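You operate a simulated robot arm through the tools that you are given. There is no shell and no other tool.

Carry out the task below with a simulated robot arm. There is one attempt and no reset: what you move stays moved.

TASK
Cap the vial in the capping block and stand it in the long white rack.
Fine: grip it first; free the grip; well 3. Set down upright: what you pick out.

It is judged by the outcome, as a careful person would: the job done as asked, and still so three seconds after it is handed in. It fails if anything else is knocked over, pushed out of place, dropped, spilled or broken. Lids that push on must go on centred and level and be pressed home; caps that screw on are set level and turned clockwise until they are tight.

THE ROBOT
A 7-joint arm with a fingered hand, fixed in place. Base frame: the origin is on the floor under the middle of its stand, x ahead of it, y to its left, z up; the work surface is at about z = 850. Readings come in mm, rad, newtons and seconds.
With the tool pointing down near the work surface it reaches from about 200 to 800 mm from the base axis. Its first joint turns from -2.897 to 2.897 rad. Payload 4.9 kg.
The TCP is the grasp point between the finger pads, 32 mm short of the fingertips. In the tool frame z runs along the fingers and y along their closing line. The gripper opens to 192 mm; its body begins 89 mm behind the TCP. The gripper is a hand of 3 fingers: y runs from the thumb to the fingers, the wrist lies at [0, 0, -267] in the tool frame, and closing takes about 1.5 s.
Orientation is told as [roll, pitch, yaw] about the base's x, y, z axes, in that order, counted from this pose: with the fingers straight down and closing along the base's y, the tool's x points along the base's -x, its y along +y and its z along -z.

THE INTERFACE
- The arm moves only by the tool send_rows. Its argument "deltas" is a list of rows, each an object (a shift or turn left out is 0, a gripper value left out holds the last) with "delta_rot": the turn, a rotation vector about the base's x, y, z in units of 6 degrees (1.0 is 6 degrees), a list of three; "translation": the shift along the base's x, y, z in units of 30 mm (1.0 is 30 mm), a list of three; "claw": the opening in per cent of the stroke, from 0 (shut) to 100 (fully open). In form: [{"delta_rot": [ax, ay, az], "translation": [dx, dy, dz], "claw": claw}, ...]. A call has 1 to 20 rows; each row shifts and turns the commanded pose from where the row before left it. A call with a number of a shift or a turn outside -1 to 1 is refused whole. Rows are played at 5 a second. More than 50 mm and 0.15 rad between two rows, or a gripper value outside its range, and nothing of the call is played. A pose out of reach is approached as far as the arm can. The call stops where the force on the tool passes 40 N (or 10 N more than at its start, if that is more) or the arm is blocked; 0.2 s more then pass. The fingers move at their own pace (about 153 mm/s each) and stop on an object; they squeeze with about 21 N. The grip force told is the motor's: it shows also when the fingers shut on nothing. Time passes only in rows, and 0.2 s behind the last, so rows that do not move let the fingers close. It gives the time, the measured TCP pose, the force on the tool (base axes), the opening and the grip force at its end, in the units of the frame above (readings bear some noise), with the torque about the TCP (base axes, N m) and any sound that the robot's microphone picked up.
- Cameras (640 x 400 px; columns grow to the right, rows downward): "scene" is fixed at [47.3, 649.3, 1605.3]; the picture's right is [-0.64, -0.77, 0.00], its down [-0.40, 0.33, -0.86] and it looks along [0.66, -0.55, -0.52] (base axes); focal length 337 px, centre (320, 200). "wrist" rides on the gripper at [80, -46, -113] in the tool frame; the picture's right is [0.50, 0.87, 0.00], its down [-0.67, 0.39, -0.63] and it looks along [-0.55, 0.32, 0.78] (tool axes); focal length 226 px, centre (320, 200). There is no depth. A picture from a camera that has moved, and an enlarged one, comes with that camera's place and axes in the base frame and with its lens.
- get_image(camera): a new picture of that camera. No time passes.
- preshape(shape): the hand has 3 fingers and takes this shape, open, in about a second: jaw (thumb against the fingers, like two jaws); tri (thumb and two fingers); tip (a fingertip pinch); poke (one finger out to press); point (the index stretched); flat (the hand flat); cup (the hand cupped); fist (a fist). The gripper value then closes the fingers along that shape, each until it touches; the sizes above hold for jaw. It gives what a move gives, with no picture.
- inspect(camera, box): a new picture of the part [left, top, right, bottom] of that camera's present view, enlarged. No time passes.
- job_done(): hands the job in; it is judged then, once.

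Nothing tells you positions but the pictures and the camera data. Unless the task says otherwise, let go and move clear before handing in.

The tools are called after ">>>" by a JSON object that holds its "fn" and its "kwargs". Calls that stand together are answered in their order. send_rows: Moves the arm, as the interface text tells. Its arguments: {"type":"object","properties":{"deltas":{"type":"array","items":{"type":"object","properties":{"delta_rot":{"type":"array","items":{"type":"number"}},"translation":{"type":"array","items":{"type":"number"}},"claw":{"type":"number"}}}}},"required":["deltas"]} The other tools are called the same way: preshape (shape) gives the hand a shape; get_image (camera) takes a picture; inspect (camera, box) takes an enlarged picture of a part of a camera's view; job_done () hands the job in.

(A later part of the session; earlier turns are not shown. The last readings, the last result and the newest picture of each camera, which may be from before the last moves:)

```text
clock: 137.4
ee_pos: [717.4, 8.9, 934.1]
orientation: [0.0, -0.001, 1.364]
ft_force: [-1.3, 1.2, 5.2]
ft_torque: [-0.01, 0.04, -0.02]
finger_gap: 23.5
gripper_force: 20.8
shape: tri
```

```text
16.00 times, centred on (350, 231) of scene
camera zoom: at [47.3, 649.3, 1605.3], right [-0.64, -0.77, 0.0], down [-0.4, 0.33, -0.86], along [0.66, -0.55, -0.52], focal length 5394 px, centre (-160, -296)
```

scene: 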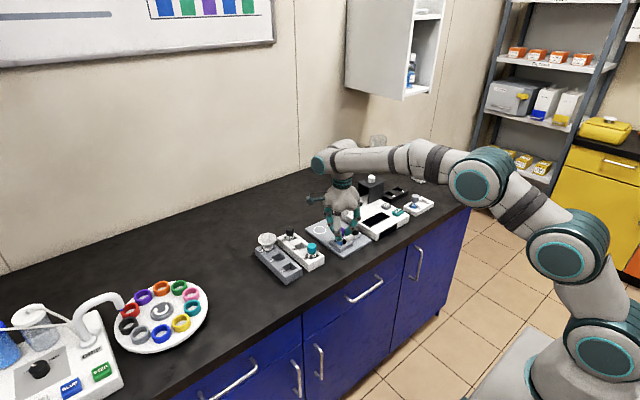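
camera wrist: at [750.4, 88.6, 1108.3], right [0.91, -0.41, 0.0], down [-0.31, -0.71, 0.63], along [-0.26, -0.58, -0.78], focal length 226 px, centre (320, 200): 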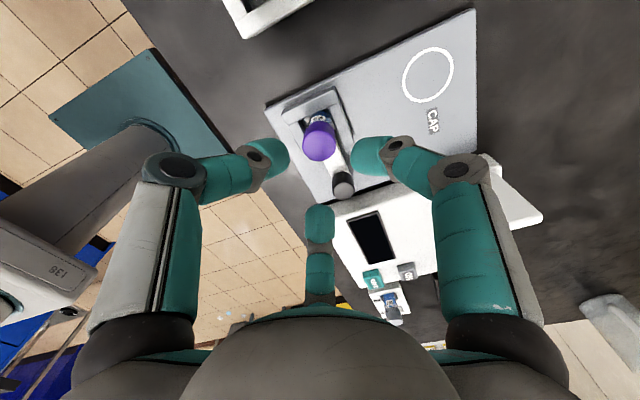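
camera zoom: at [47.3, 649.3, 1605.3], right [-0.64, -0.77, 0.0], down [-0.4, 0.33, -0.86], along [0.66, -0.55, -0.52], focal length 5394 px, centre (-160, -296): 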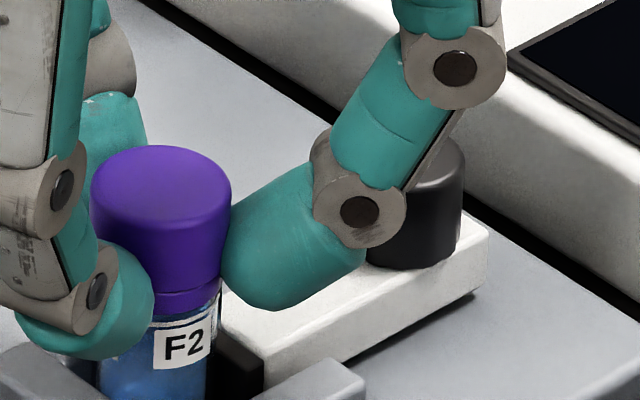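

>>> {"fn": "send_rows", "kwargs": {"deltas": [{"delta_rot": [0, 0, -1]}, {"delta_rot": [0, 0, -1]}, {"delta_rot": [0, 0, -1]}, {"delta_rot": [0, 0, -1]}, {"delta_rot": [0, 0, -1]}, {"delta_rot": [0, 0, -1]}, {"delta_rot": [0, 0, -1]}, {"delta_rot": [0, 0, -1]}, {"delta_rot": [0, 0, -1]}, {"delta_rot": [0, 0, -1]}]}}

>>> {"fn": "inspect", "kwargs": {"camera": "scene", "box": [342, 222, 358, 240]}}

>>> {"fn": "send_rows", "kwargs": {"deltas": [{"delta_rot": [0, 0, -1]}, {"delta_rot": [0, 0, -1]}, {"delta_rot": [0, 0, -1]}, {"delta_rot": [0, 0, -1]}, {"delta_rot": [0, 0, -1]}, {"delta_rot": [0, 0, -1]}, {"delta_rot": [0, 0, -1]}, {"delta_rot": [0, 0, -1]}, {"delta_rot": [0, 0, -1]}, {"delta_rot": [0, 0, -1]}]}}

>>> {"fn": "inspect", "kwargs": {"camera": "scene", "box": [342, 222, 358, 240]}}

```text
clock: 139.6
ee_pos: [717.5, 8.8, 933.0]
orientation: [-0.001, 0.0, 0.314]
ft_force: [-0.3, -0.5, 6.0]
ft_torque: [0.02, -0.01, 0.0]
finger_gap: 23.9
gripper_force: 21.2
shape: tri
```

```text
16.00 times, centred on (350, 231) of scene
camera zoom: at [47.3, 649.3, 1605.3], right [-0.64, -0.77, 0.0], down [-0.4, 0.33, -0.86], along [0.66, -0.55, -0.52], focal length 5394 px, centre (-160, -296)
```

zoom: 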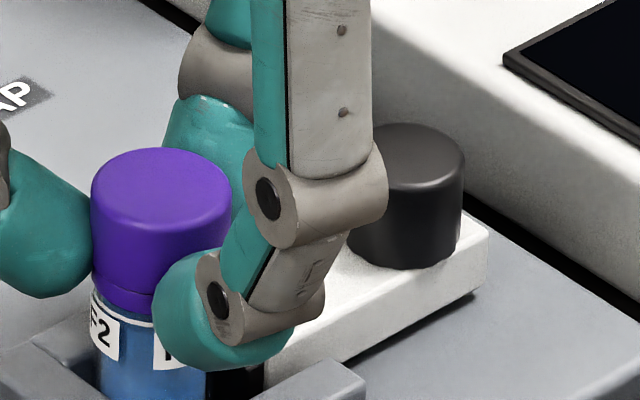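

```text
clock: 141.8
ee_pos: [717.1, 8.3, 933.3]
orientation: [0.001, 0.001, -0.734]
ft_force: [0.3, 0.3, 5.8]
ft_torque: [0.0, 0.03, 0.02]
finger_gap: 23.4
gripper_force: 20.9
shape: tri
```

```text
16.00 times, centred on (350, 231) of scene
camera zoom: at [47.3, 649.3, 1605.3], right [-0.64, -0.77, 0.0], down [-0.4, 0.33, -0.86], along [0.66, -0.55, -0.52], focal length 5394 px, centre (-160, -296)
```

zoom: 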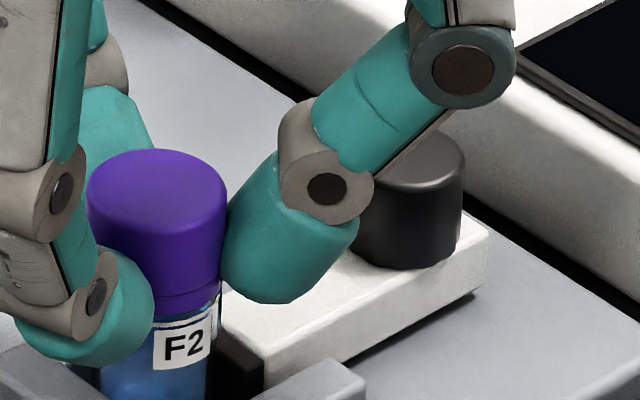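

Forces are now nicely balanced (side < 0.5 N), and the cap seems to be settling lower. Continuing.

>>> {"fn": "send_rows", "kwargs": {"deltas": [{"delta_rot": [0, 0, -1]}, {"delta_rot": [0, 0, -1]}, {"delta_rot": [0, 0, -1]}, {"delta_rot": [0, 0, -1]}, {"delta_rot": [0, 0, -1]}, {"delta_rot": [0, 0, -1]}, {"delta_rot": [0, 0, -1]}, {"delta_rot": [0, 0, -1]}, {"delta_rot": [0, 0, -1]}, {"delta_rot": [0, 0, -1]}]}}

>>> {"fn": "send_rows", "kwargs": {"deltas": [{"delta_rot": [0, 0, -1]}, {"delta_rot": [0, 0, -1]}, {"delta_rot": [0, 0, -1]}, {"delta_rot": [0, 0, -1]}, {"delta_rot": [0, 0, -1]}, {"delta_rot": [0, 0, -1]}, {"delta_rot": [0, 0, -1]}, {"delta_rot": [0, 0, -1]}, {"delta_rot": [0, 0, -1]}, {"delta_rot": [0, 0, -1]}]}}

>>> {"fn": "inspect", "kwargs": {"camera": "scene", "box": [342, 222, 358, 240]}}

>>> {"fn": "inspect", "kwargs": {"camera": "wrist", "box": [270, 110, 370, 210]}}

```text
clock: 144.0
ee_pos: [717.2, 8.1, 931.9]
orientation: [0.001, 0.0, -1.783]
ft_force: [-2.9, -3.3, 7.0]
ft_torque: [-0.07, 0.08, 0.09]
finger_gap: 23.6
gripper_force: 21.5
shape: tri
```

```text
clock: 146.2
ee_pos: [716.3, 8.9, 932.7]
orientation: [-0.001, 0.001, -2.827]
ft_force: [-6.8, -3.9, 7.7]
ft_torque: [-0.11, 0.14, 0.13]
finger_gap: 23.4
gripper_force: 21.4
shape: tri
```

```text
16.00 times, centred on (350, 231) of scene
camera zoom: at [47.3, 649.3, 1605.3], right [-0.64, -0.77, 0.0], down [-0.4, 0.33, -0.86], along [0.66, -0.55, -0.52], focal length 5394 px, centre (-160, -296)
```

zoom: 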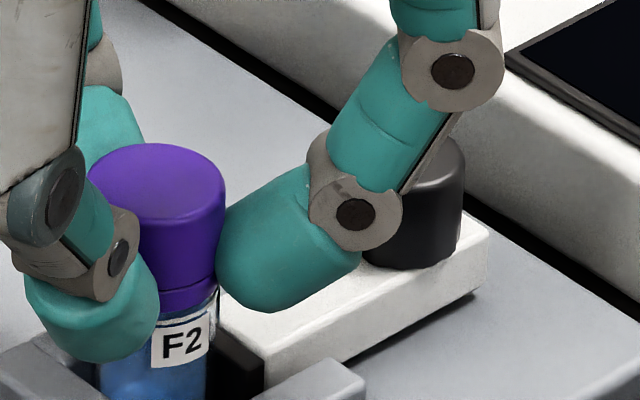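

```text
4.00 times, centred on (320, 160) of wrist
camera zoom: at [777.8, 75.9, 1045.3], right [0.74, -0.67, 0.0], down [-0.52, -0.58, 0.63], along [-0.42, -0.47, -0.78], focal length 904 px, centre (320, 360)
```

zoom: 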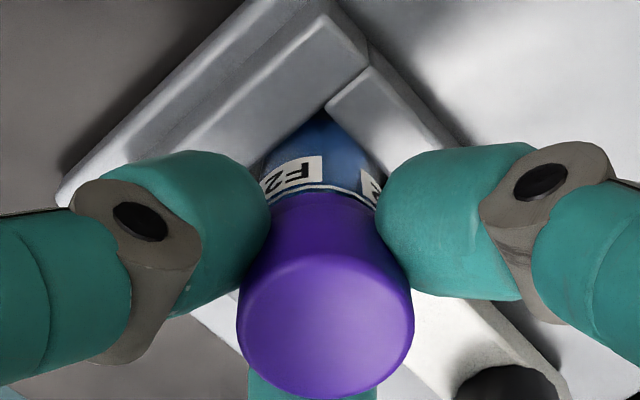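

Torque is rising with angle (0.02 → 0.09 → 0.13 N·m), which may be real tightening. I'll ease the side load a little and carry on turning.

>>> {"fn": "send_rows", "kwargs": {"deltas": [{"translation": [-0.03, -0.018, 0]}, {}]}}

>>> {"fn": "send_rows", "kwargs": {"deltas": [{"delta_rot": [0, 0, -1]}, {"delta_rot": [0, 0, -1]}, {"delta_rot": [0, 0, -1]}, {"delta_rot": [0, 0, -1]}, {"delta_rot": [0, 0, -1]}]}}

>>> {"fn": "inspect", "kwargs": {"camera": "scene", "box": [342, 222, 358, 240]}}

>>> {"fn": "send_rows", "kwargs": {"deltas": [{"delta_rot": [0, 0, -1]}, {"delta_rot": [0, 0, -1]}, {"delta_rot": [0, 0, -1]}, {"delta_rot": [0, 0, -1]}, {"delta_rot": [0, 0, -1]}, {"delta_rot": [0, 0, -1]}]}}

>>> {"fn": "inspect", "kwargs": {"camera": "scene", "box": [342, 222, 358, 240]}}

```text
clock: 146.8
ee_pos: [716.4, 8.3, 932.8]
orientation: [-0.001, 0.0, -2.826]
ft_force: [-0.9, -0.2, 5.5]
ft_torque: [-0.04, 0.0, 0.0]
finger_gap: 23.9
gripper_force: 21.3
shape: tri
```

```text
clock: 148.0
ee_pos: [716.5, 8.6, 932.2]
orientation: [-0.001, 0.0, 2.933]
ft_force: [-2.0, 0.9, 6.0]
ft_torque: [-0.01, 0.04, 0.07]
finger_gap: 23.8
gripper_force: 20.6
shape: tri
```

```text
16.00 times, centred on (350, 231) of scene
camera zoom: at [47.3, 649.3, 1605.3], right [-0.64, -0.77, 0.0], down [-0.4, 0.33, -0.86], along [0.66, -0.55, -0.52], focal length 5394 px, centre (-160, -296)
```

zoom: 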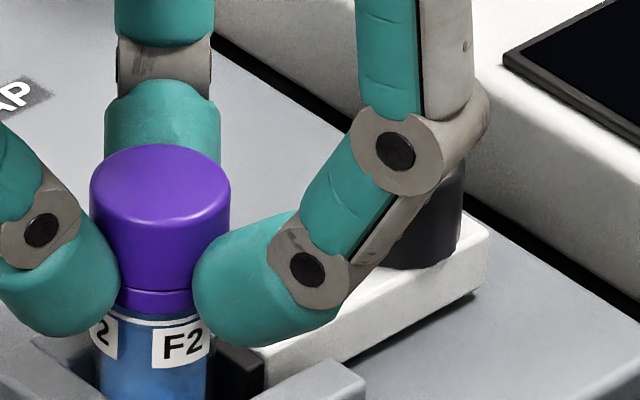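

```text
clock: 149.4
ee_pos: [716.9, 8.3, 932.3]
orientation: [0.0, -0.001, 2.304]
ft_force: [-1.8, 2.7, 5.2]
ft_torque: [0.04, 0.04, 0.07]
finger_gap: 23.9
gripper_force: 21.8
shape: tri
```

```text
16.00 times, centred on (350, 231) of scene
camera zoom: at [47.3, 649.3, 1605.3], right [-0.64, -0.77, 0.0], down [-0.4, 0.33, -0.86], along [0.66, -0.55, -0.52], focal length 5394 px, centre (-160, -296)
```

zoom: 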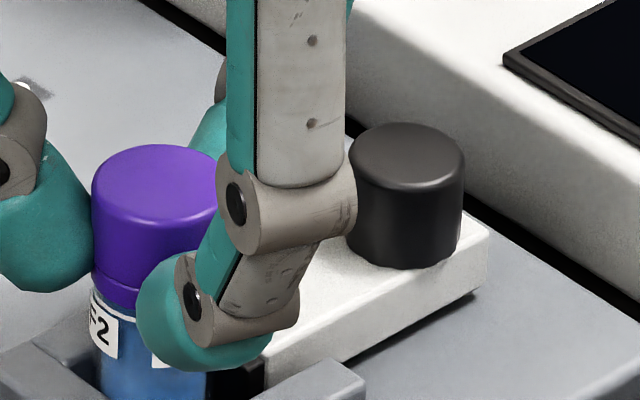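

I've turned 306° in this pass. Now I release and listen/look before winding back for the next.

>>> {"fn": "send_rows", "kwargs": {"deltas": [{"claw": 12}, {"claw": 15}, {"claw": 18}, {"claw": 22}, {}]}}

>>> {"fn": "inspect", "kwargs": {"camera": "scene", "box": [342, 222, 358, 240]}}

>>> {"fn": "inspect", "kwargs": {"camera": "wrist", "box": [270, 110, 370, 210]}}

```text
clock: 150.6
ee_pos: [716.3, 8.0, 933.3]
orientation: [0.001, 0.0, 2.305]
ft_force: [0.6, -0.6, -0.4]
ft_torque: [0.02, -0.01, 0.0]
finger_gap: 42.0
gripper_force: 0.1
shape: tri
heard: snap
```

```text
16.00 times, centred on (350, 231) of scene
camera zoom: at [47.3, 649.3, 1605.3], right [-0.64, -0.77, 0.0], down [-0.4, 0.33, -0.86], along [0.66, -0.55, -0.52], focal length 5394 px, centre (-160, -296)
```

zoom: 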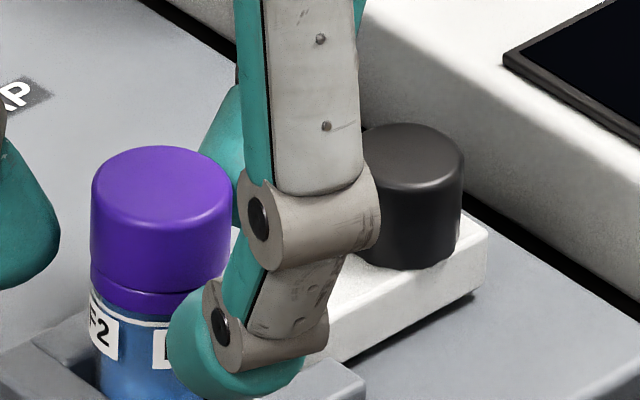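

```text
4.00 times, centred on (320, 160) of wrist
camera zoom: at [803.2, -21.1, 1045.1], right [-0.31, -0.95, 0.0], down [-0.74, 0.24, 0.63], along [-0.6, 0.19, -0.78], focal length 904 px, centre (320, 360)
```

zoom: 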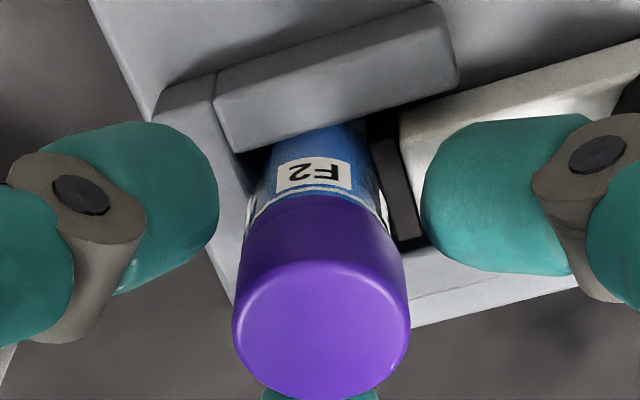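

The snap on release repeats, and forces peaked after about 180° of turn, which suggests the vial isn't held rigidly upright. I only pressed the clamp with about 4 N at the start; I'll go back and push the knob home firmly so the vial is really gripped.

>>> {"fn": "send_rows", "kwargs": {"deltas": [{"translation": [0, 0, 0.9]}, {"translation": [0, 0, 0.9]}, {"translation": [0, 0, 0.5], "claw": 65}, {"delta_rot": [0, 0, 1]}, {"delta_rot": [0, 0, 1]}, {"delta_rot": [0, 0, 1]}, {"delta_rot": [0, 0, 1]}, {"delta_rot": [0, 0, 1]}, {"delta_rot": [0, 0, 1]}, {"delta_rot": [0, 0, 1]}, {"delta_rot": [0, 0, 1]}, {"delta_rot": [0, 0, 1]}, {"delta_rot": [0, 0, 1]}, {"delta_rot": [0, 0, 1]}, {"delta_rot": [0, 0, 1]}, {"delta_rot": [0, 0, 1]}, {"delta_rot": [0, 0, 1]}, {"delta_rot": [0, 0, 1]}, {"delta_rot": [0, 0, 1]}, {"delta_rot": [0, 0, 1]}]}}

>>> {"fn": "send_rows", "kwargs": {"deltas": [{"delta_rot": [0, 0, 1]}, {"delta_rot": [0, 0, 1]}, {"delta_rot": [0, 0, 1]}, {"delta_rot": [0, 0, 1]}, {"delta_rot": [0, 0, 1]}, {"delta_rot": [0, 0, 1]}, {"delta_rot": [0, 0, 1]}, {"delta_rot": [0, 0, 1]}, {"delta_rot": [0, 0, 1]}, {"delta_rot": [0, 0, 1]}, {"delta_rot": [0, 0, 1]}, {"delta_rot": [0, 0, 1]}, {"delta_rot": [0, 0, 1]}, {"delta_rot": [0, 0, 1]}, {"delta_rot": [0, 0, 1]}, {"delta_rot": [0, 0, 1]}, {"delta_rot": [0, 0, 1]}, {"delta_rot": [0, 0, 1]}, {"delta_rot": [0, 0, 1]}, {"delta_rot": [0, 0, 1]}]}}

>>> {"fn": "send_rows", "kwargs": {"deltas": [{"delta_rot": [0, 0, 1]}, {"translation": [-0.1, -0.5, 0]}, {"translation": [-0.1, -0.6, 0]}, {}]}}

>>> {"fn": "get_image", "kwargs": {"camera": "wrist"}}

>>> {"fn": "inspect", "kwargs": {"camera": "wrist", "box": [200, 70, 420, 220]}}

```text
clock: 154.8
ee_pos: [715.8, 8.6, 1001.3]
orientation: [0.0, -0.001, -2.196]
ft_force: [0.3, 0.4, 1.0]
ft_torque: [0.0, 0.04, 0.03]
finger_gap: 124.3
gripper_force: 0.0
shape: tri
```

```text
clock: 159.0
ee_pos: [716.8, 7.5, 1001.2]
orientation: [0.0, 0.0, -0.101]
ft_force: [-0.3, 0.4, 0.0]
ft_torque: [0.03, 0.01, -0.02]
finger_gap: 124.0
gripper_force: 0.1
shape: tri
```

```text
clock: 160.0
ee_pos: [710.6, -25.5, 1001.3]
orientation: [0.0, 0.0, 0.001]
ft_force: [-0.2, -0.4, -0.1]
ft_torque: [0.0, -0.02, -0.02]
finger_gap: 124.4
gripper_force: 0.1
shape: tri
```

```text
taken
camera wrist: at [630.2, -72.8, 1113.5], right [-0.5, 0.87, 0.0], down [0.67, 0.39, 0.63], along [0.55, 0.32, -0.78], focal length 226 px, centre (320, 200)
```

wrist: 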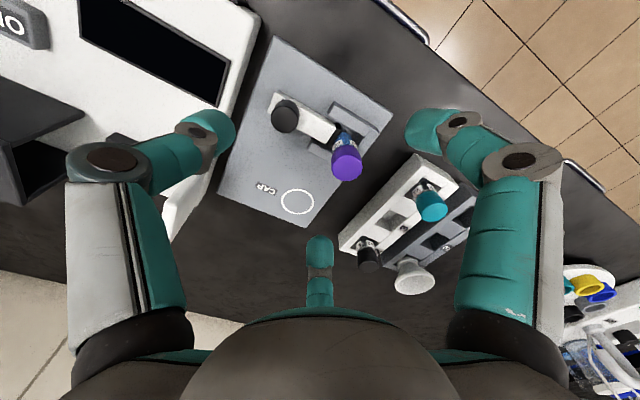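

```text
2.67 times, centred on (310, 145) of wrist
camera zoom: at [630.2, -72.8, 1113.5], right [-0.5, 0.87, 0.0], down [0.67, 0.39, 0.63], along [0.55, 0.32, -0.78], focal length 603 px, centre (347, 347)
```

zoom: 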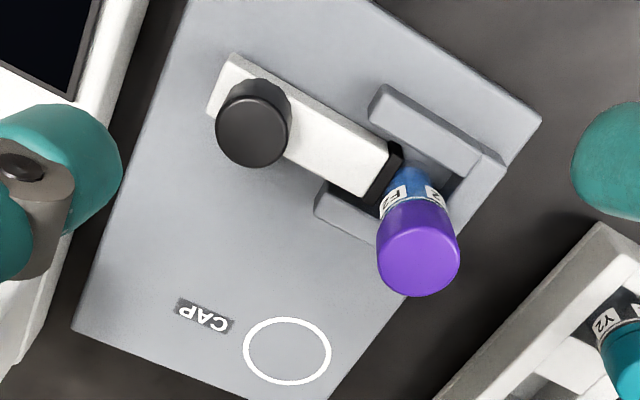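

Thumb is behind the knob. I'll lower and push firmly toward the vial, watching the force.

>>> {"fn": "send_rows", "kwargs": {"deltas": [{"translation": [0, 0.13, 0]}, {"translation": [0, 0, -0.85]}, {"translation": [0, 0, -0.85]}, {"translation": [0, 0, -0.6]}, {"translation": [0, 0, -0.25]}, {"translation": [0, 0.13, 0]}, {"translation": [0, 0.13, 0]}, {}]}}

>>> {"fn": "send_rows", "kwargs": {"deltas": [{"translation": [0, 0.07, 0]}, {"translation": [0, 0.07, 0]}, {"translation": [0, 0.07, 0]}, {}]}}

>>> {"fn": "inspect", "kwargs": {"camera": "wrist", "box": [160, 60, 400, 240]}}

```text
clock: 161.8
ee_pos: [710.9, -12.3, 925.0]
orientation: [0.0, -0.001, 0.0]
ft_force: [0.2, 1.2, 0.4]
ft_torque: [-0.04, 0.0, -0.02]
finger_gap: 124.3
gripper_force: 0.1
shape: tri
```

```text
clock: 162.8
ee_pos: [710.0, -7.1, 926.1]
orientation: [0.0, 0.001, 0.001]
ft_force: [0.1, -3.5, 0.6]
ft_torque: [-0.12, 0.01, 0.01]
finger_gap: 125.8
gripper_force: 0.0
shape: tri
```

```text
2.22 times, centred on (280, 150) of wrist
camera zoom: at [630.2, -54.3, 1038.0], right [-0.5, 0.87, 0.0], down [0.67, 0.39, 0.63], along [0.55, 0.32, -0.78], focal length 502 px, centre (409, 311)
```

zoom: 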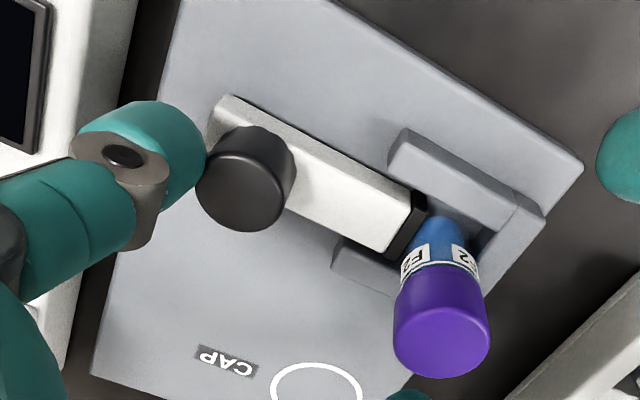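

>>> {"fn": "send_rows", "kwargs": {"deltas": [{"translation": [0, 0.08, 0]}, {"translation": [0, 0.08, 0]}, {"translation": [0, 0.08, 0]}, {}]}}

>>> {"fn": "inspect", "kwargs": {"camera": "wrist", "box": [160, 60, 400, 240]}}

```text
clock: 163.8
ee_pos: [710.1, -0.0, 924.4]
orientation: [0.0, -0.001, 0.002]
ft_force: [-0.1, -8.5, 0.5]
ft_torque: [-0.22, 0.02, -0.12]
finger_gap: 127.6
gripper_force: 0.1
shape: tri
```

```text
2.22 times, centred on (280, 150) of wrist
camera zoom: at [630.1, -47.3, 1038.0], right [-0.5, 0.87, 0.0], down [0.67, 0.39, 0.63], along [0.55, 0.32, -0.78], focal length 502 px, centre (409, 311)
```

zoom: 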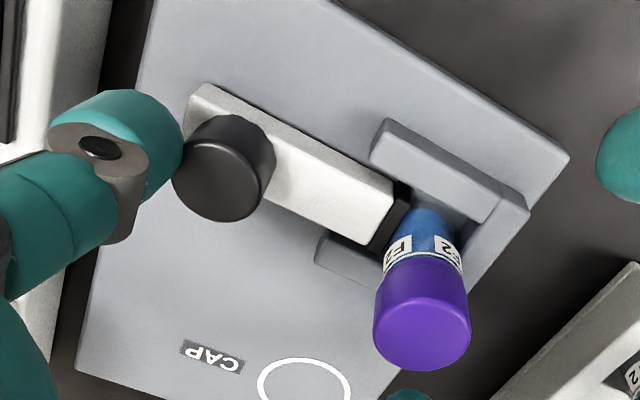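

>>> {"fn": "send_rows", "kwargs": {"deltas": [{"translation": [0, 0.08, 0]}, {"translation": [0, 0.08, 0]}, {"translation": [0, 0.08, 0]}, {"translation": [0, 0.08, 0]}, {}]}}

>>> {"fn": "inspect", "kwargs": {"camera": "wrist", "box": [160, 60, 400, 240]}}

```text
clock: 165.0
ee_pos: [711.1, 8.9, 924.4]
orientation: [0.0, -0.001, 0.002]
ft_force: [-3.4, -16.1, 0.7]
ft_torque: [-0.38, 0.1, -0.27]
finger_gap: 129.5
gripper_force: 0.1
shape: tri
```

```text
2.22 times, centred on (280, 150) of wrist
camera zoom: at [630.2, -38.0, 1037.5], right [-0.5, 0.87, 0.0], down [0.67, 0.39, 0.63], along [0.55, 0.32, -0.78], focal length 502 px, centre (409, 311)
```

zoom: 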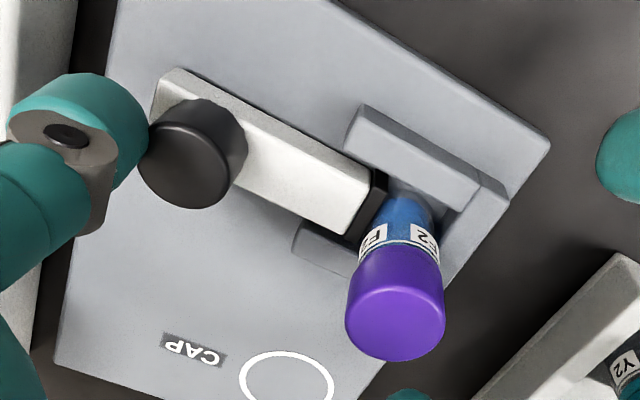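

The clamp holds firmly against 16 N, so it is fully closed. I'll back the thumb off, return above the cap, re-centre, and this time grip nearer the cap's top (so the fingers push it down rather than lift it).

>>> {"fn": "send_rows", "kwargs": {"deltas": [{"translation": [0, -0.5, 0]}, {"translation": [0, -0.5, 0]}, {"translation": [0, 0, 0.7]}, {"translation": [0, 0, 0.9]}, {"translation": [0, 0, 0.6]}, {"claw": 26}, {"translation": [0.1, 0.5, 0]}, {"translation": [0.1, 0.5, 0]}, {}]}}

>>> {"fn": "inspect", "kwargs": {"camera": "wrist", "box": [270, 100, 370, 180]}}

>>> {"fn": "inspect", "kwargs": {"camera": "scene", "box": [342, 222, 358, 240]}}

```text
clock: 167.0
ee_pos: [716.7, 9.5, 992.6]
orientation: [-0.001, -0.001, 0.0]
ft_force: [-1.3, 0.7, 0.6]
ft_torque: [0.02, -0.01, 0.02]
finger_gap: 50.3
gripper_force: 0.1
shape: tri
```

```text
5.00 times, centred on (320, 140) of wrist
camera zoom: at [636.1, -37.9, 1104.0], right [-0.5, 0.87, 0.0], down [0.67, 0.39, 0.63], along [0.55, 0.32, -0.78], focal length 1130 px, centre (320, 500)
```

zoom: 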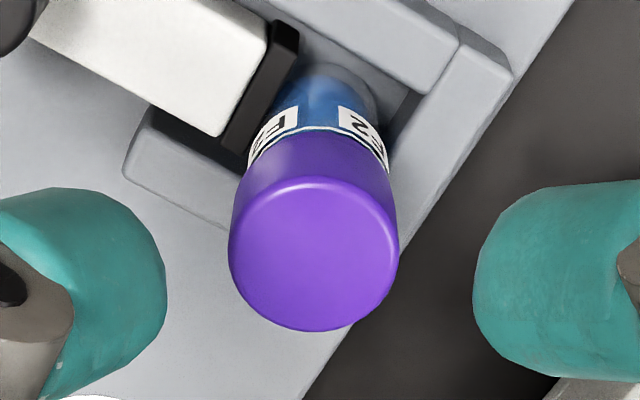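

```text
16.00 times, centred on (350, 231) of scene
camera zoom: at [47.3, 649.3, 1605.3], right [-0.64, -0.77, 0.0], down [-0.4, 0.33, -0.86], along [0.66, -0.55, -0.52], focal length 5394 px, centre (-160, -296)
```

zoom: 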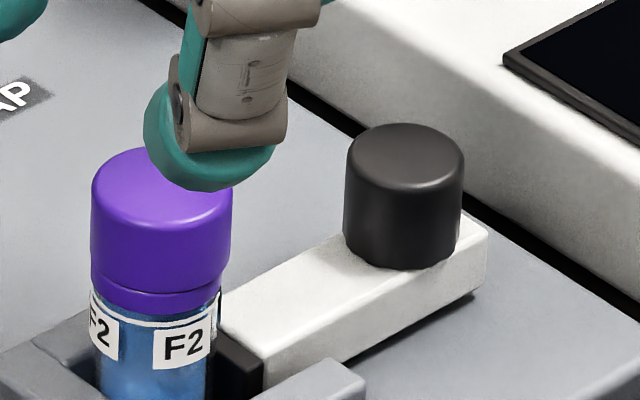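

>>> {"fn": "send_rows", "kwargs": {"deltas": [{"delta_rot": [0, 0, 1]}, {"delta_rot": [0, 0, 1]}, {"delta_rot": [0, 0, 1]}, {"delta_rot": [0, 0, 1]}, {"delta_rot": [0, 0, 1]}, {"delta_rot": [0, 0, 1]}, {"delta_rot": [0, 0, 1]}, {"delta_rot": [0, 0, 1]}, {"delta_rot": [0, 0, 1]}, {"delta_rot": [0, 0, 1]}, {"delta_rot": [0, 0, 1]}, {"delta_rot": [0, 0, 1]}, {"delta_rot": [0, 0, 1]}, {}]}}

>>> {"fn": "inspect", "kwargs": {"camera": "wrist", "box": [270, 100, 370, 180]}}

```text
clock: 170.0
ee_pos: [716.9, 10.5, 991.0]
orientation: [0.001, -0.001, 1.364]
ft_force: [-0.1, -0.4, 0.4]
ft_torque: [-0.01, 0.01, 0.02]
finger_gap: 50.4
gripper_force: 0.0
shape: tri
```

```text
5.00 times, centred on (320, 140) of wrist
camera zoom: at [744.2, -78.6, 1103.7], right [-0.95, -0.31, 0.0], down [-0.24, 0.74, 0.63], along [-0.2, 0.6, -0.78], focal length 1130 px, centre (320, 500)
```

zoom: 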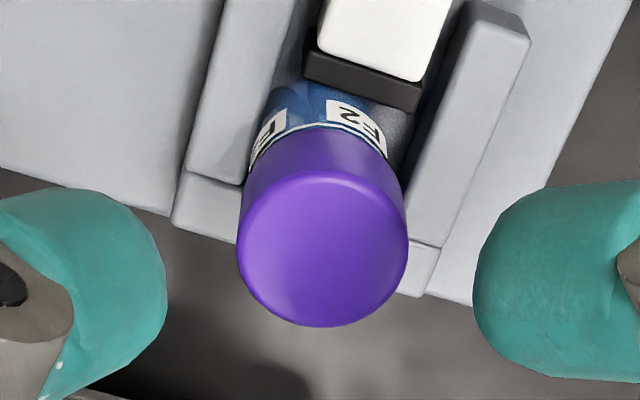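

The cap is at (0.0, -1.3) mm from the hand axis; the vial now looks upright. I'll correct, descend to grip nearer the top, and press down.

>>> {"fn": "send_rows", "kwargs": {"deltas": [{"translation": [0, -0.042, 0]}, {"translation": [0, 0, -0.8]}, {"translation": [0, 0, -0.83]}, {}, {"claw": 20}, {"claw": 18}, {"claw": 16}, {"claw": 15}, {"claw": 14}, {"claw": 13}, {"claw": 12}, {"claw": 11}, {"claw": 9}, {}]}}

>>> {"fn": "inspect", "kwargs": {"camera": "wrist", "box": [270, 110, 370, 210]}}

>>> {"fn": "inspect", "kwargs": {"camera": "scene", "box": [342, 222, 358, 240]}}

```text
clock: 173.0
ee_pos: [717.4, 9.3, 941.6]
orientation: [-0.001, 0.001, 1.363]
ft_force: [-0.1, 0.2, 1.1]
ft_torque: [-0.01, 0.0, 0.0]
finger_gap: 24.1
gripper_force: 21.0
shape: tri
heard: snap
```

```text
4.00 times, centred on (320, 160) of wrist
camera zoom: at [744.3, -79.7, 1054.9], right [-0.95, -0.31, 0.0], down [-0.24, 0.74, 0.63], along [-0.2, 0.6, -0.78], focal length 904 px, centre (320, 360)
```

zoom: 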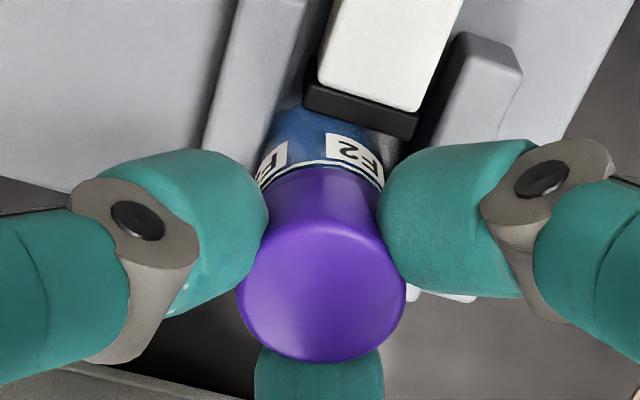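

```text
16.00 times, centred on (350, 231) of scene
camera zoom: at [47.3, 649.3, 1605.3], right [-0.64, -0.77, 0.0], down [-0.4, 0.33, -0.86], along [0.66, -0.55, -0.52], focal length 5394 px, centre (-160, -296)
```

zoom: 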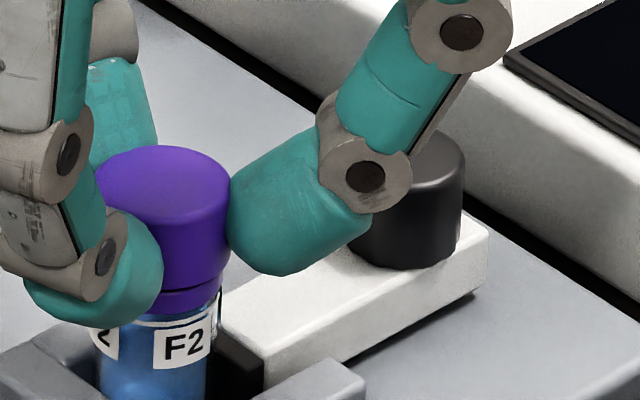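

Gripped centred with no side force. Now I press straight down in steps, listening.

>>> {"fn": "send_rows", "kwargs": {"deltas": [{"translation": [0, 0, -0.04]}, {}]}}

>>> {"fn": "send_rows", "kwargs": {"deltas": [{"translation": [0, 0, -0.04]}, {}]}}

>>> {"fn": "send_rows", "kwargs": {"deltas": [{"translation": [0, 0, -0.04]}, {}]}}

>>> {"fn": "inspect", "kwargs": {"camera": "scene", "box": [342, 222, 358, 240]}}

```text
clock: 173.6
ee_pos: [717.9, 8.9, 940.5]
orientation: [-0.002, -0.001, 1.363]
ft_force: [-1.5, 0.2, 6.4]
ft_torque: [-0.01, -0.05, -0.01]
finger_gap: 23.9
gripper_force: 21.1
shape: tri
```

```text
clock: 174.2
ee_pos: [716.7, 8.6, 941.9]
orientation: [-0.001, 0.001, 1.363]
ft_force: [-0.5, 1.3, 12.5]
ft_torque: [-0.01, -0.07, -0.02]
finger_gap: 24.5
gripper_force: 21.1
shape: tri
```

```text
clock: 174.8
ee_pos: [717.9, 9.4, 940.3]
orientation: [-0.005, 0.0, 1.363]
ft_force: [0.6, 2.0, 19.4]
ft_torque: [0.0, -0.06, 0.01]
finger_gap: 24.5
gripper_force: 20.8
shape: tri
```

```text
16.00 times, centred on (350, 231) of scene
camera zoom: at [47.3, 649.3, 1605.3], right [-0.64, -0.77, 0.0], down [-0.4, 0.33, -0.86], along [0.66, -0.55, -0.52], focal length 5394 px, centre (-160, -296)
```

zoom: 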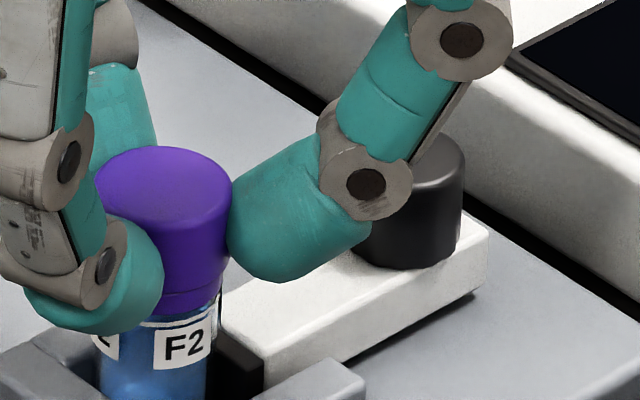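

No click at 19 N, so it's a solid seat and this is a screw cap. I'll ease to about 10 N and turn clockwise again with this well-centred grip.

>>> {"fn": "send_rows", "kwargs": {"deltas": [{"translation": [0, 0, 0.05]}, {"delta_rot": [0, 0, -1]}, {"delta_rot": [0, 0, -1]}, {"delta_rot": [0, 0, -1]}, {"delta_rot": [0, 0, -1]}, {"delta_rot": [0, 0, -1]}, {"delta_rot": [0, 0, -1]}, {"delta_rot": [0, 0, -1]}, {"delta_rot": [0, 0, -1]}, {"delta_rot": [0, 0, -1]}, {"delta_rot": [0, 0, -1]}]}}

>>> {"fn": "send_rows", "kwargs": {"deltas": [{"delta_rot": [0, 0, -1]}, {"delta_rot": [0, 0, -1]}, {"delta_rot": [0, 0, -1]}, {"delta_rot": [0, 0, -1]}, {"delta_rot": [0, 0, -1]}, {"delta_rot": [0, 0, -1]}, {"delta_rot": [0, 0, -1]}, {"delta_rot": [0, 0, -1]}, {"delta_rot": [0, 0, -1]}, {"delta_rot": [0, 0, -1]}]}}

>>> {"fn": "inspect", "kwargs": {"camera": "scene", "box": [342, 222, 358, 240]}}

```text
clock: 177.2
ee_pos: [716.0, 8.3, 940.1]
orientation: [-0.001, 0.001, 0.314]
ft_force: [1.1, 0.2, 11.4]
ft_torque: [-0.03, 0.03, 0.16]
finger_gap: 24.1
gripper_force: 20.9
shape: tri
```

```text
clock: 179.4
ee_pos: [716.6, 8.9, 940.0]
orientation: [-0.001, -0.001, -0.734]
ft_force: [-0.4, -2.4, 8.0]
ft_torque: [0.0, 0.01, 0.06]
finger_gap: 24.3
gripper_force: 21.0
shape: tri
```

```text
16.00 times, centred on (350, 231) of scene
camera zoom: at [47.3, 649.3, 1605.3], right [-0.64, -0.77, 0.0], down [-0.4, 0.33, -0.86], along [0.66, -0.55, -0.52], focal length 5394 px, centre (-160, -296)
```

zoom: 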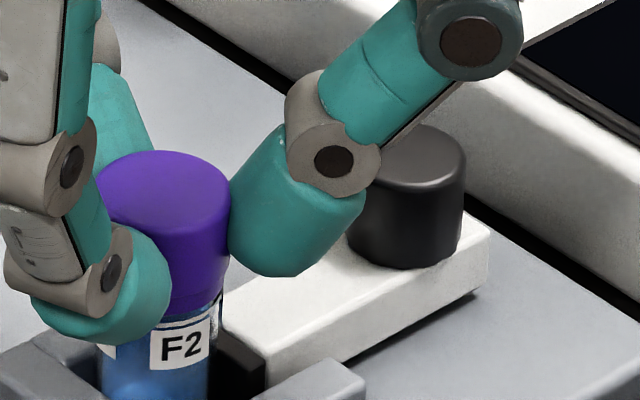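

Torque reached 0.16 and the down-force dropped while the cap seems lower. It may be biting at last. Let me look closely at the seam.

>>> {"fn": "inspect", "kwargs": {"camera": "wrist", "box": [285, 115, 355, 170]}}

>>> {"fn": "inspect", "kwargs": {"camera": "scene", "box": [344, 226, 356, 240]}}

```text
7.27 times, centred on (320, 142) of wrist
camera zoom: at [625.6, 26.7, 1052.8], right [0.21, 0.98, 0.0], down [0.76, -0.16, 0.63], along [0.62, -0.13, -0.78], focal length 1644 px, centre (320, 618)
```

zoom: 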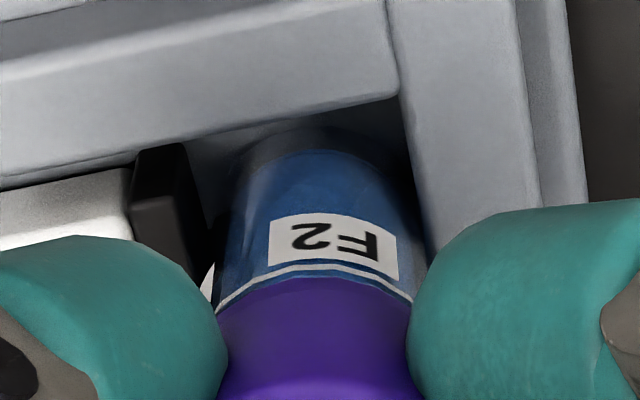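

```text
16.00 times, centred on (350, 233) of scene
camera zoom: at [47.3, 649.3, 1605.3], right [-0.64, -0.77, 0.0], down [-0.4, 0.33, -0.86], along [0.66, -0.55, -0.52], focal length 5394 px, centre (-160, -328)
```

zoom: 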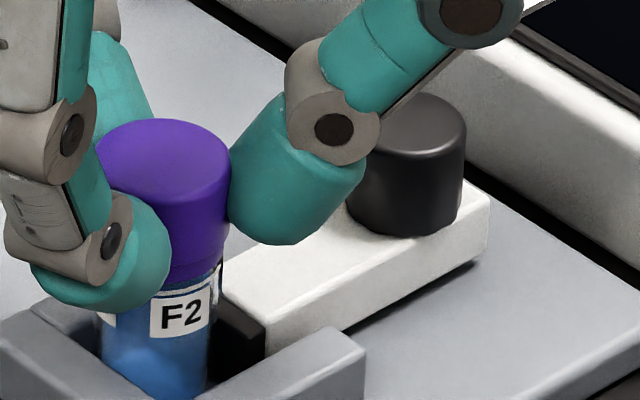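

The seam has closed up completely. Continuing to turn and watching the torque.

>>> {"fn": "send_rows", "kwargs": {"deltas": [{"delta_rot": [0, 0, -1]}, {"delta_rot": [0, 0, -1]}, {"delta_rot": [0, 0, -1]}, {"delta_rot": [0, 0, -1]}, {"delta_rot": [0, 0, -1]}]}}

>>> {"fn": "send_rows", "kwargs": {"deltas": [{"delta_rot": [0, 0, -1]}, {"delta_rot": [0, 0, -1]}, {"delta_rot": [0, 0, -1]}, {"delta_rot": [0, 0, -1]}, {"delta_rot": [0, 0, -1]}]}}

>>> {"fn": "inspect", "kwargs": {"camera": "scene", "box": [342, 222, 358, 240]}}

>>> {"fn": "inspect", "kwargs": {"camera": "wrist", "box": [270, 110, 370, 210]}}

```text
clock: 180.6
ee_pos: [716.3, 8.7, 939.7]
orientation: [-0.001, 0.0, -1.257]
ft_force: [-1.5, -1.3, 9.4]
ft_torque: [0.0, 0.04, 0.05]
finger_gap: 24.3
gripper_force: 21.1
shape: tri
```

```text
clock: 181.8
ee_pos: [717.3, 8.0, 939.8]
orientation: [0.0, -0.002, -1.781]
ft_force: [-1.7, -2.6, 7.9]
ft_torque: [-0.04, 0.05, 0.02]
finger_gap: 24.4
gripper_force: 20.5
shape: tri
```

```text
16.00 times, centred on (350, 231) of scene
camera zoom: at [47.3, 649.3, 1605.3], right [-0.64, -0.77, 0.0], down [-0.4, 0.33, -0.86], along [0.66, -0.55, -0.52], focal length 5394 px, centre (-160, -296)
```

zoom: 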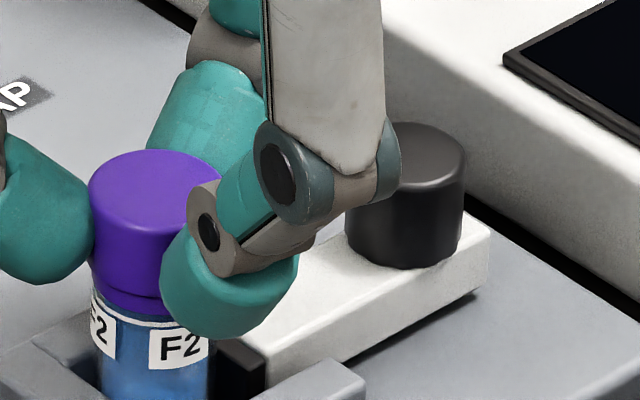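

```text
4.00 times, centred on (320, 160) of wrist
camera zoom: at [687.3, 94.9, 1052.8], right [0.95, 0.31, 0.0], down [0.24, -0.74, 0.63], along [0.19, -0.6, -0.78], focal length 904 px, centre (320, 360)
```

zoom: 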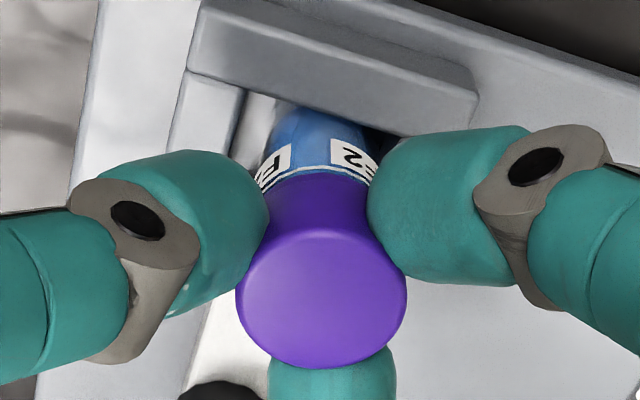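

Still free-turning. I'll keep going through the rest of this pass, since a screw cap can need well over a full turn.

>>> {"fn": "send_rows", "kwargs": {"deltas": [{"delta_rot": [0, 0, -1]}, {"delta_rot": [0, 0, -1]}, {"delta_rot": [0, 0, -1]}, {"delta_rot": [0, 0, -1]}, {"delta_rot": [0, 0, -1]}, {"delta_rot": [0, 0, -1]}, {"delta_rot": [0, 0, -1]}, {"delta_rot": [0, 0, -1]}, {"delta_rot": [0, 0, -1]}, {"delta_rot": [0, 0, -1]}]}}

>>> {"fn": "send_rows", "kwargs": {"deltas": [{"delta_rot": [0, 0, -1]}, {"delta_rot": [0, 0, -1]}, {"delta_rot": [0, 0, -1]}, {"delta_rot": [0, 0, -1]}, {"delta_rot": [0, 0, -1]}, {"delta_rot": [0, 0, -1]}, {"delta_rot": [0, 0, -1]}, {"delta_rot": [0, 0, -1]}, {"delta_rot": [0, 0, -1]}, {"delta_rot": [0, 0, -1]}]}}

>>> {"fn": "inspect", "kwargs": {"camera": "scene", "box": [342, 222, 358, 240]}}

>>> {"fn": "inspect", "kwargs": {"camera": "wrist", "box": [270, 110, 370, 210]}}

```text
clock: 184.0
ee_pos: [716.5, 7.7, 941.1]
orientation: [0.0, 0.0, -2.827]
ft_force: [-1.0, -0.2, 4.5]
ft_torque: [0.0, -0.04, 0.07]
finger_gap: 24.8
gripper_force: 21.3
shape: tri
```

```text
clock: 186.2
ee_pos: [716.6, 8.9, 939.8]
orientation: [0.0, 0.0, 2.409]
ft_force: [-0.2, 0.7, 5.2]
ft_torque: [-0.06, 0.02, 0.04]
finger_gap: 24.1
gripper_force: 20.9
shape: tri
```

```text
16.00 times, centred on (350, 231) of scene
camera zoom: at [47.3, 649.3, 1605.3], right [-0.64, -0.77, 0.0], down [-0.4, 0.33, -0.86], along [0.66, -0.55, -0.52], focal length 5394 px, centre (-160, -296)
```

zoom: 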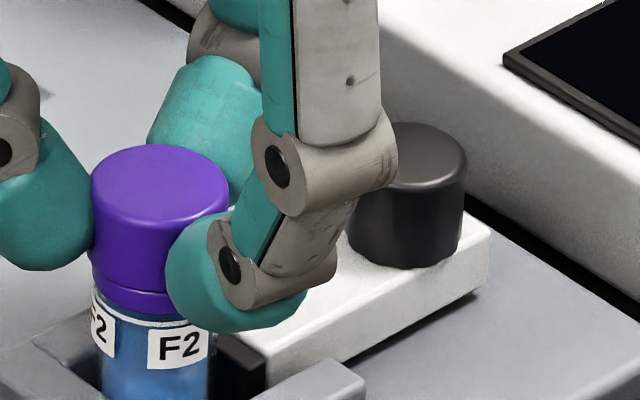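

```text
4.00 times, centred on (320, 160) of wrist
camera zoom: at [805.7, -11.6, 1052.9], right [-0.21, -0.98, 0.0], down [-0.76, 0.16, 0.63], along [-0.62, 0.13, -0.78], focal length 904 px, centre (320, 360)
```

zoom: 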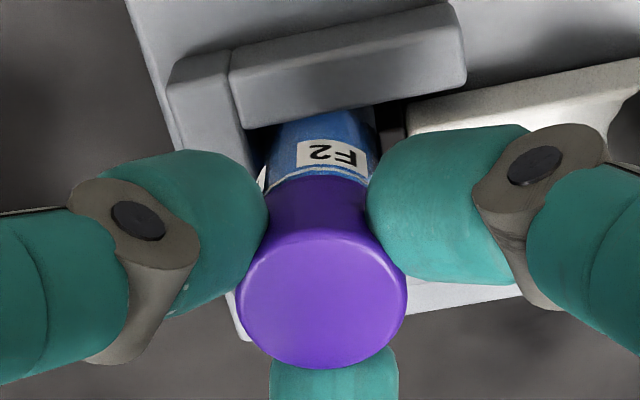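

No tightening after about 600° of turning in total. I'll do a small lift test to see whether the cap is held by the vial now.

>>> {"fn": "send_rows", "kwargs": {"deltas": [{"translation": [0, 0, 0.035]}, {}]}}

>>> {"fn": "send_rows", "kwargs": {"deltas": [{"translation": [0, 0, 0.035]}, {}]}}

>>> {"fn": "inspect", "kwargs": {"camera": "scene", "box": [342, 222, 358, 240]}}

```text
clock: 186.8
ee_pos: [715.4, 7.7, 940.6]
orientation: [0.003, 0.0, 2.411]
ft_force: [0.2, 0.8, 1.5]
ft_torque: [-0.02, -0.03, 0.01]
finger_gap: 24.3
gripper_force: 21.2
shape: tri
```

```text
clock: 187.4
ee_pos: [716.6, 8.6, 943.6]
orientation: [-0.001, 0.001, 2.412]
ft_force: [-0.8, -0.1, -0.4]
ft_torque: [-0.01, 0.02, 0.02]
finger_gap: 24.1
gripper_force: 20.6
shape: tri
```

```text
16.00 times, centred on (350, 231) of scene
camera zoom: at [47.3, 649.3, 1605.3], right [-0.64, -0.77, 0.0], down [-0.4, 0.33, -0.86], along [0.66, -0.55, -0.52], focal length 5394 px, centre (-160, -296)
```

zoom: 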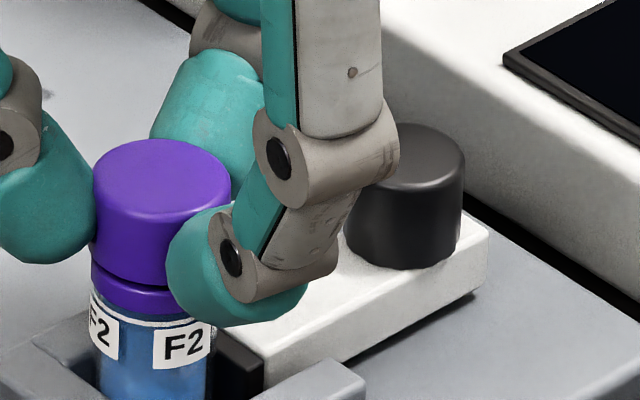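

The cap still lifts freely. Pushing it straight onto the collar may have skipped the thread. I'll try it the way a hand would: float the cap a few mm above, wind back, then lower it slowly while turning clockwise so the thread can catch from the top.

>>> {"fn": "send_rows", "kwargs": {"deltas": [{"translation": [0, 0, 0.25]}, {"translation": [0, 0, 0.25]}, {"delta_rot": [0, 0, 1]}, {"delta_rot": [0, 0, 1]}, {"delta_rot": [0, 0, 1]}, {"delta_rot": [0, 0, 1]}, {"delta_rot": [0, 0, 1]}, {"delta_rot": [0, 0, 1]}, {"delta_rot": [0, 0, 1]}, {"delta_rot": [0, 0, 1]}, {"delta_rot": [0, 0, 1]}, {"delta_rot": [0, 0, 1]}, {"delta_rot": [0, 0, 1]}, {"delta_rot": [0, 0, 1]}, {"delta_rot": [0, 0, 1]}, {"delta_rot": [0, 0, 1]}, {"delta_rot": [0, 0, 1]}, {"delta_rot": [0, 0, 1]}, {"delta_rot": [0, 0, 1]}, {"delta_rot": [0, 0, 1]}]}}

>>> {"fn": "send_rows", "kwargs": {"deltas": [{"delta_rot": [0, 0, 1]}, {"delta_rot": [0, 0, 1]}, {"delta_rot": [0, 0, 1]}, {"delta_rot": [0, 0, 1]}, {"delta_rot": [0, 0, 1]}, {"delta_rot": [0, 0, 1]}, {"delta_rot": [0, 0, 1]}, {"delta_rot": [0, 0, 1]}, {"delta_rot": [0, 0, 1]}, {"delta_rot": [0, 0, 1]}, {"delta_rot": [0, 0, 1]}, {"delta_rot": [0, 0, 1]}, {"delta_rot": [0, 0, 1]}, {"delta_rot": [0, 0, 1]}, {"delta_rot": [0, 0, 1]}, {"delta_rot": [0, 0, 1]}, {"delta_rot": [0, 0, 1]}, {}]}}

>>> {"fn": "inspect", "kwargs": {"camera": "wrist", "box": [270, 110, 370, 210]}}

>>> {"fn": "inspect", "kwargs": {"camera": "scene", "box": [342, 222, 358, 240]}}

>>> {"fn": "send_rows", "kwargs": {"deltas": [{"delta_rot": [0, 0, 1]}, {"delta_rot": [0, 0, 1]}, {"delta_rot": [0, 0, 1]}, {"delta_rot": [0, 0, 1]}, {"delta_rot": [0, 0, 1]}, {"delta_rot": [0, 0, 1]}, {"delta_rot": [0, 0, 1]}, {"delta_rot": [0, 0, 1]}, {"delta_rot": [0, 0, 1]}, {"delta_rot": [0, 0, 1]}, {"delta_rot": [0, 0, 1]}, {"delta_rot": [0, 0, 1]}, {"delta_rot": [0, 0, 1]}, {"delta_rot": [0, 0, 1]}, {"delta_rot": [0, 0, 1]}, {}]}}

>>> {"fn": "inspect", "kwargs": {"camera": "wrist", "box": [270, 110, 370, 210]}}

>>> {"fn": "inspect", "kwargs": {"camera": "scene", "box": [342, 222, 358, 240]}}

```text
clock: 191.6
ee_pos: [715.6, 8.6, 956.3]
orientation: [0.0, 0.0, -1.987]
ft_force: [-1.0, -0.7, 0.1]
ft_torque: [-0.03, -0.03, -0.01]
finger_gap: 24.4
gripper_force: 21.1
shape: tri
```

```text
clock: 195.4
ee_pos: [716.8, 9.5, 957.3]
orientation: [0.001, 0.0, -0.207]
ft_force: [1.1, -0.2, 1.2]
ft_torque: [-0.02, -0.03, -0.01]
finger_gap: 24.3
gripper_force: 21.2
shape: tri
```

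```text
4.00 times, centred on (320, 160) of wrist
camera zoom: at [628.1, -21.1, 1069.8], right [-0.31, 0.95, 0.0], down [0.74, 0.24, 0.63], along [0.6, 0.2, -0.78], focal length 904 px, centre (320, 360)
```

zoom: 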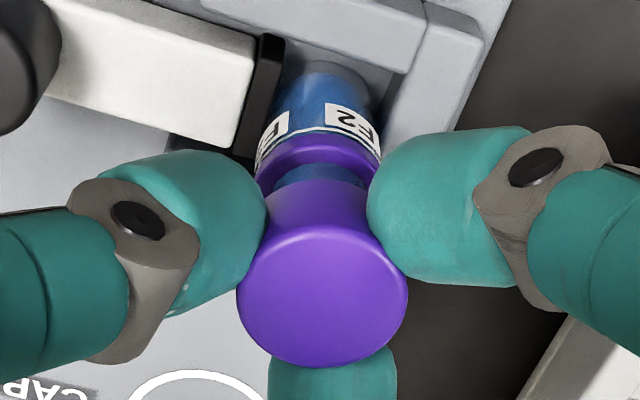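

```text
16.00 times, centred on (350, 231) of scene
camera zoom: at [47.3, 649.3, 1605.3], right [-0.64, -0.77, 0.0], down [-0.4, 0.33, -0.86], along [0.66, -0.55, -0.52], focal length 5394 px, centre (-160, -296)
```

zoom: 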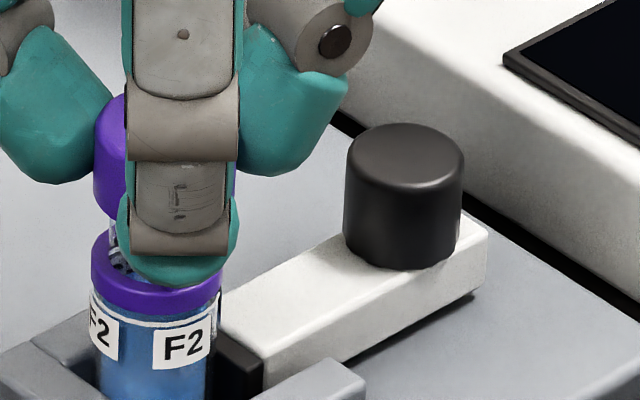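

```text
clock: 198.8
ee_pos: [716.0, 8.1, 956.4]
orientation: [0.0, 0.002, 1.363]
ft_force: [-0.2, 0.2, -0.3]
ft_torque: [-0.01, -0.01, 0.03]
finger_gap: 24.2
gripper_force: 20.6
shape: tri
```

```text
4.00 times, centred on (320, 160) of wrist
camera zoom: at [744.4, -79.8, 1069.9], right [-0.95, -0.31, 0.0], down [-0.24, 0.74, 0.63], along [-0.2, 0.6, -0.78], focal length 904 px, centre (320, 360)
```

zoom: 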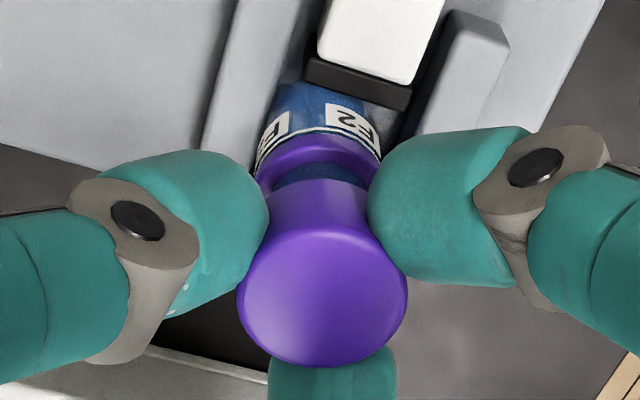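

```text
16.00 times, centred on (350, 231) of scene
camera zoom: at [47.3, 649.3, 1605.3], right [-0.64, -0.77, 0.0], down [-0.4, 0.33, -0.86], along [0.66, -0.55, -0.52], focal length 5394 px, centre (-160, -296)
```

zoom: 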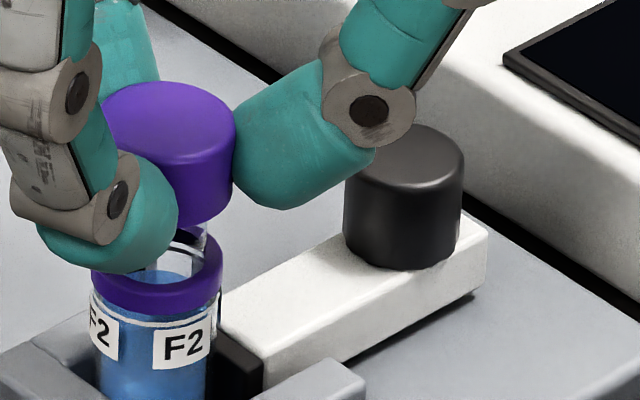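

With the cap raised I can see the neck stands about 6 mm above the ring. The cap is about (-0.6, -0.65) mm off the vial axis; I'll correct, lower to just above the neck top, then spiral down clockwise.

>>> {"fn": "send_rows", "kwargs": {"deltas": [{"translation": [0.021, 0.022, -0.15]}, {"translation": [0, 0, -0.15]}, {"translation": [0, 0, -0.05]}, {}]}}

>>> {"fn": "inspect", "kwargs": {"camera": "scene", "box": [342, 222, 358, 240]}}

>>> {"fn": "inspect", "kwargs": {"camera": "wrist", "box": [270, 110, 370, 210]}}

```text
clock: 199.8
ee_pos: [717.9, 9.4, 945.9]
orientation: [0.0, 0.002, 1.364]
ft_force: [-0.2, 0.0, 0.3]
ft_torque: [0.0, 0.05, 0.01]
finger_gap: 24.3
gripper_force: 21.0
shape: tri
```

```text
16.00 times, centred on (350, 231) of scene
camera zoom: at [47.3, 649.3, 1605.3], right [-0.64, -0.77, 0.0], down [-0.4, 0.33, -0.86], along [0.66, -0.55, -0.52], focal length 5394 px, centre (-160, -296)
```

zoom: 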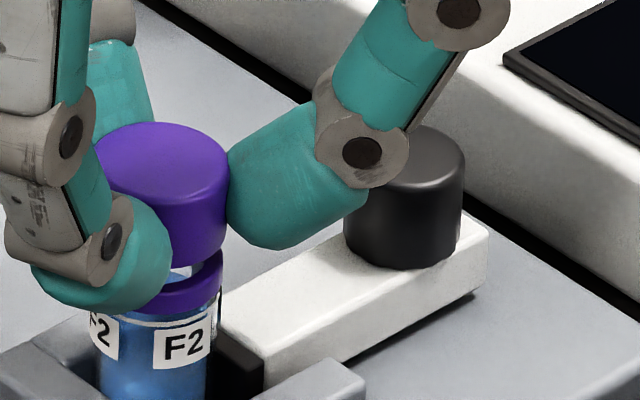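

```text
4.00 times, centred on (320, 160) of wrist
camera zoom: at [745.0, -79.2, 1059.2], right [-0.95, -0.31, 0.0], down [-0.24, 0.74, 0.63], along [-0.2, 0.6, -0.78], focal length 904 px, centre (320, 360)
```

zoom: 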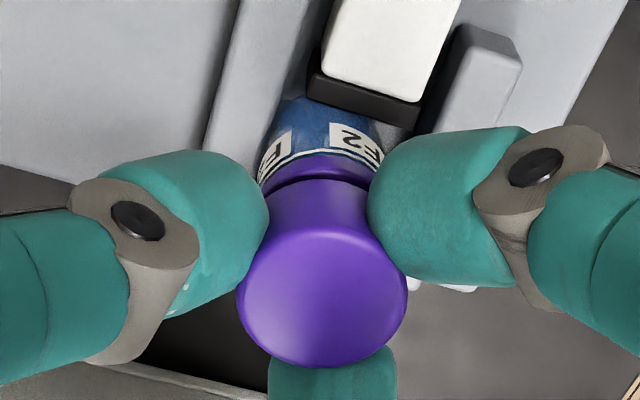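

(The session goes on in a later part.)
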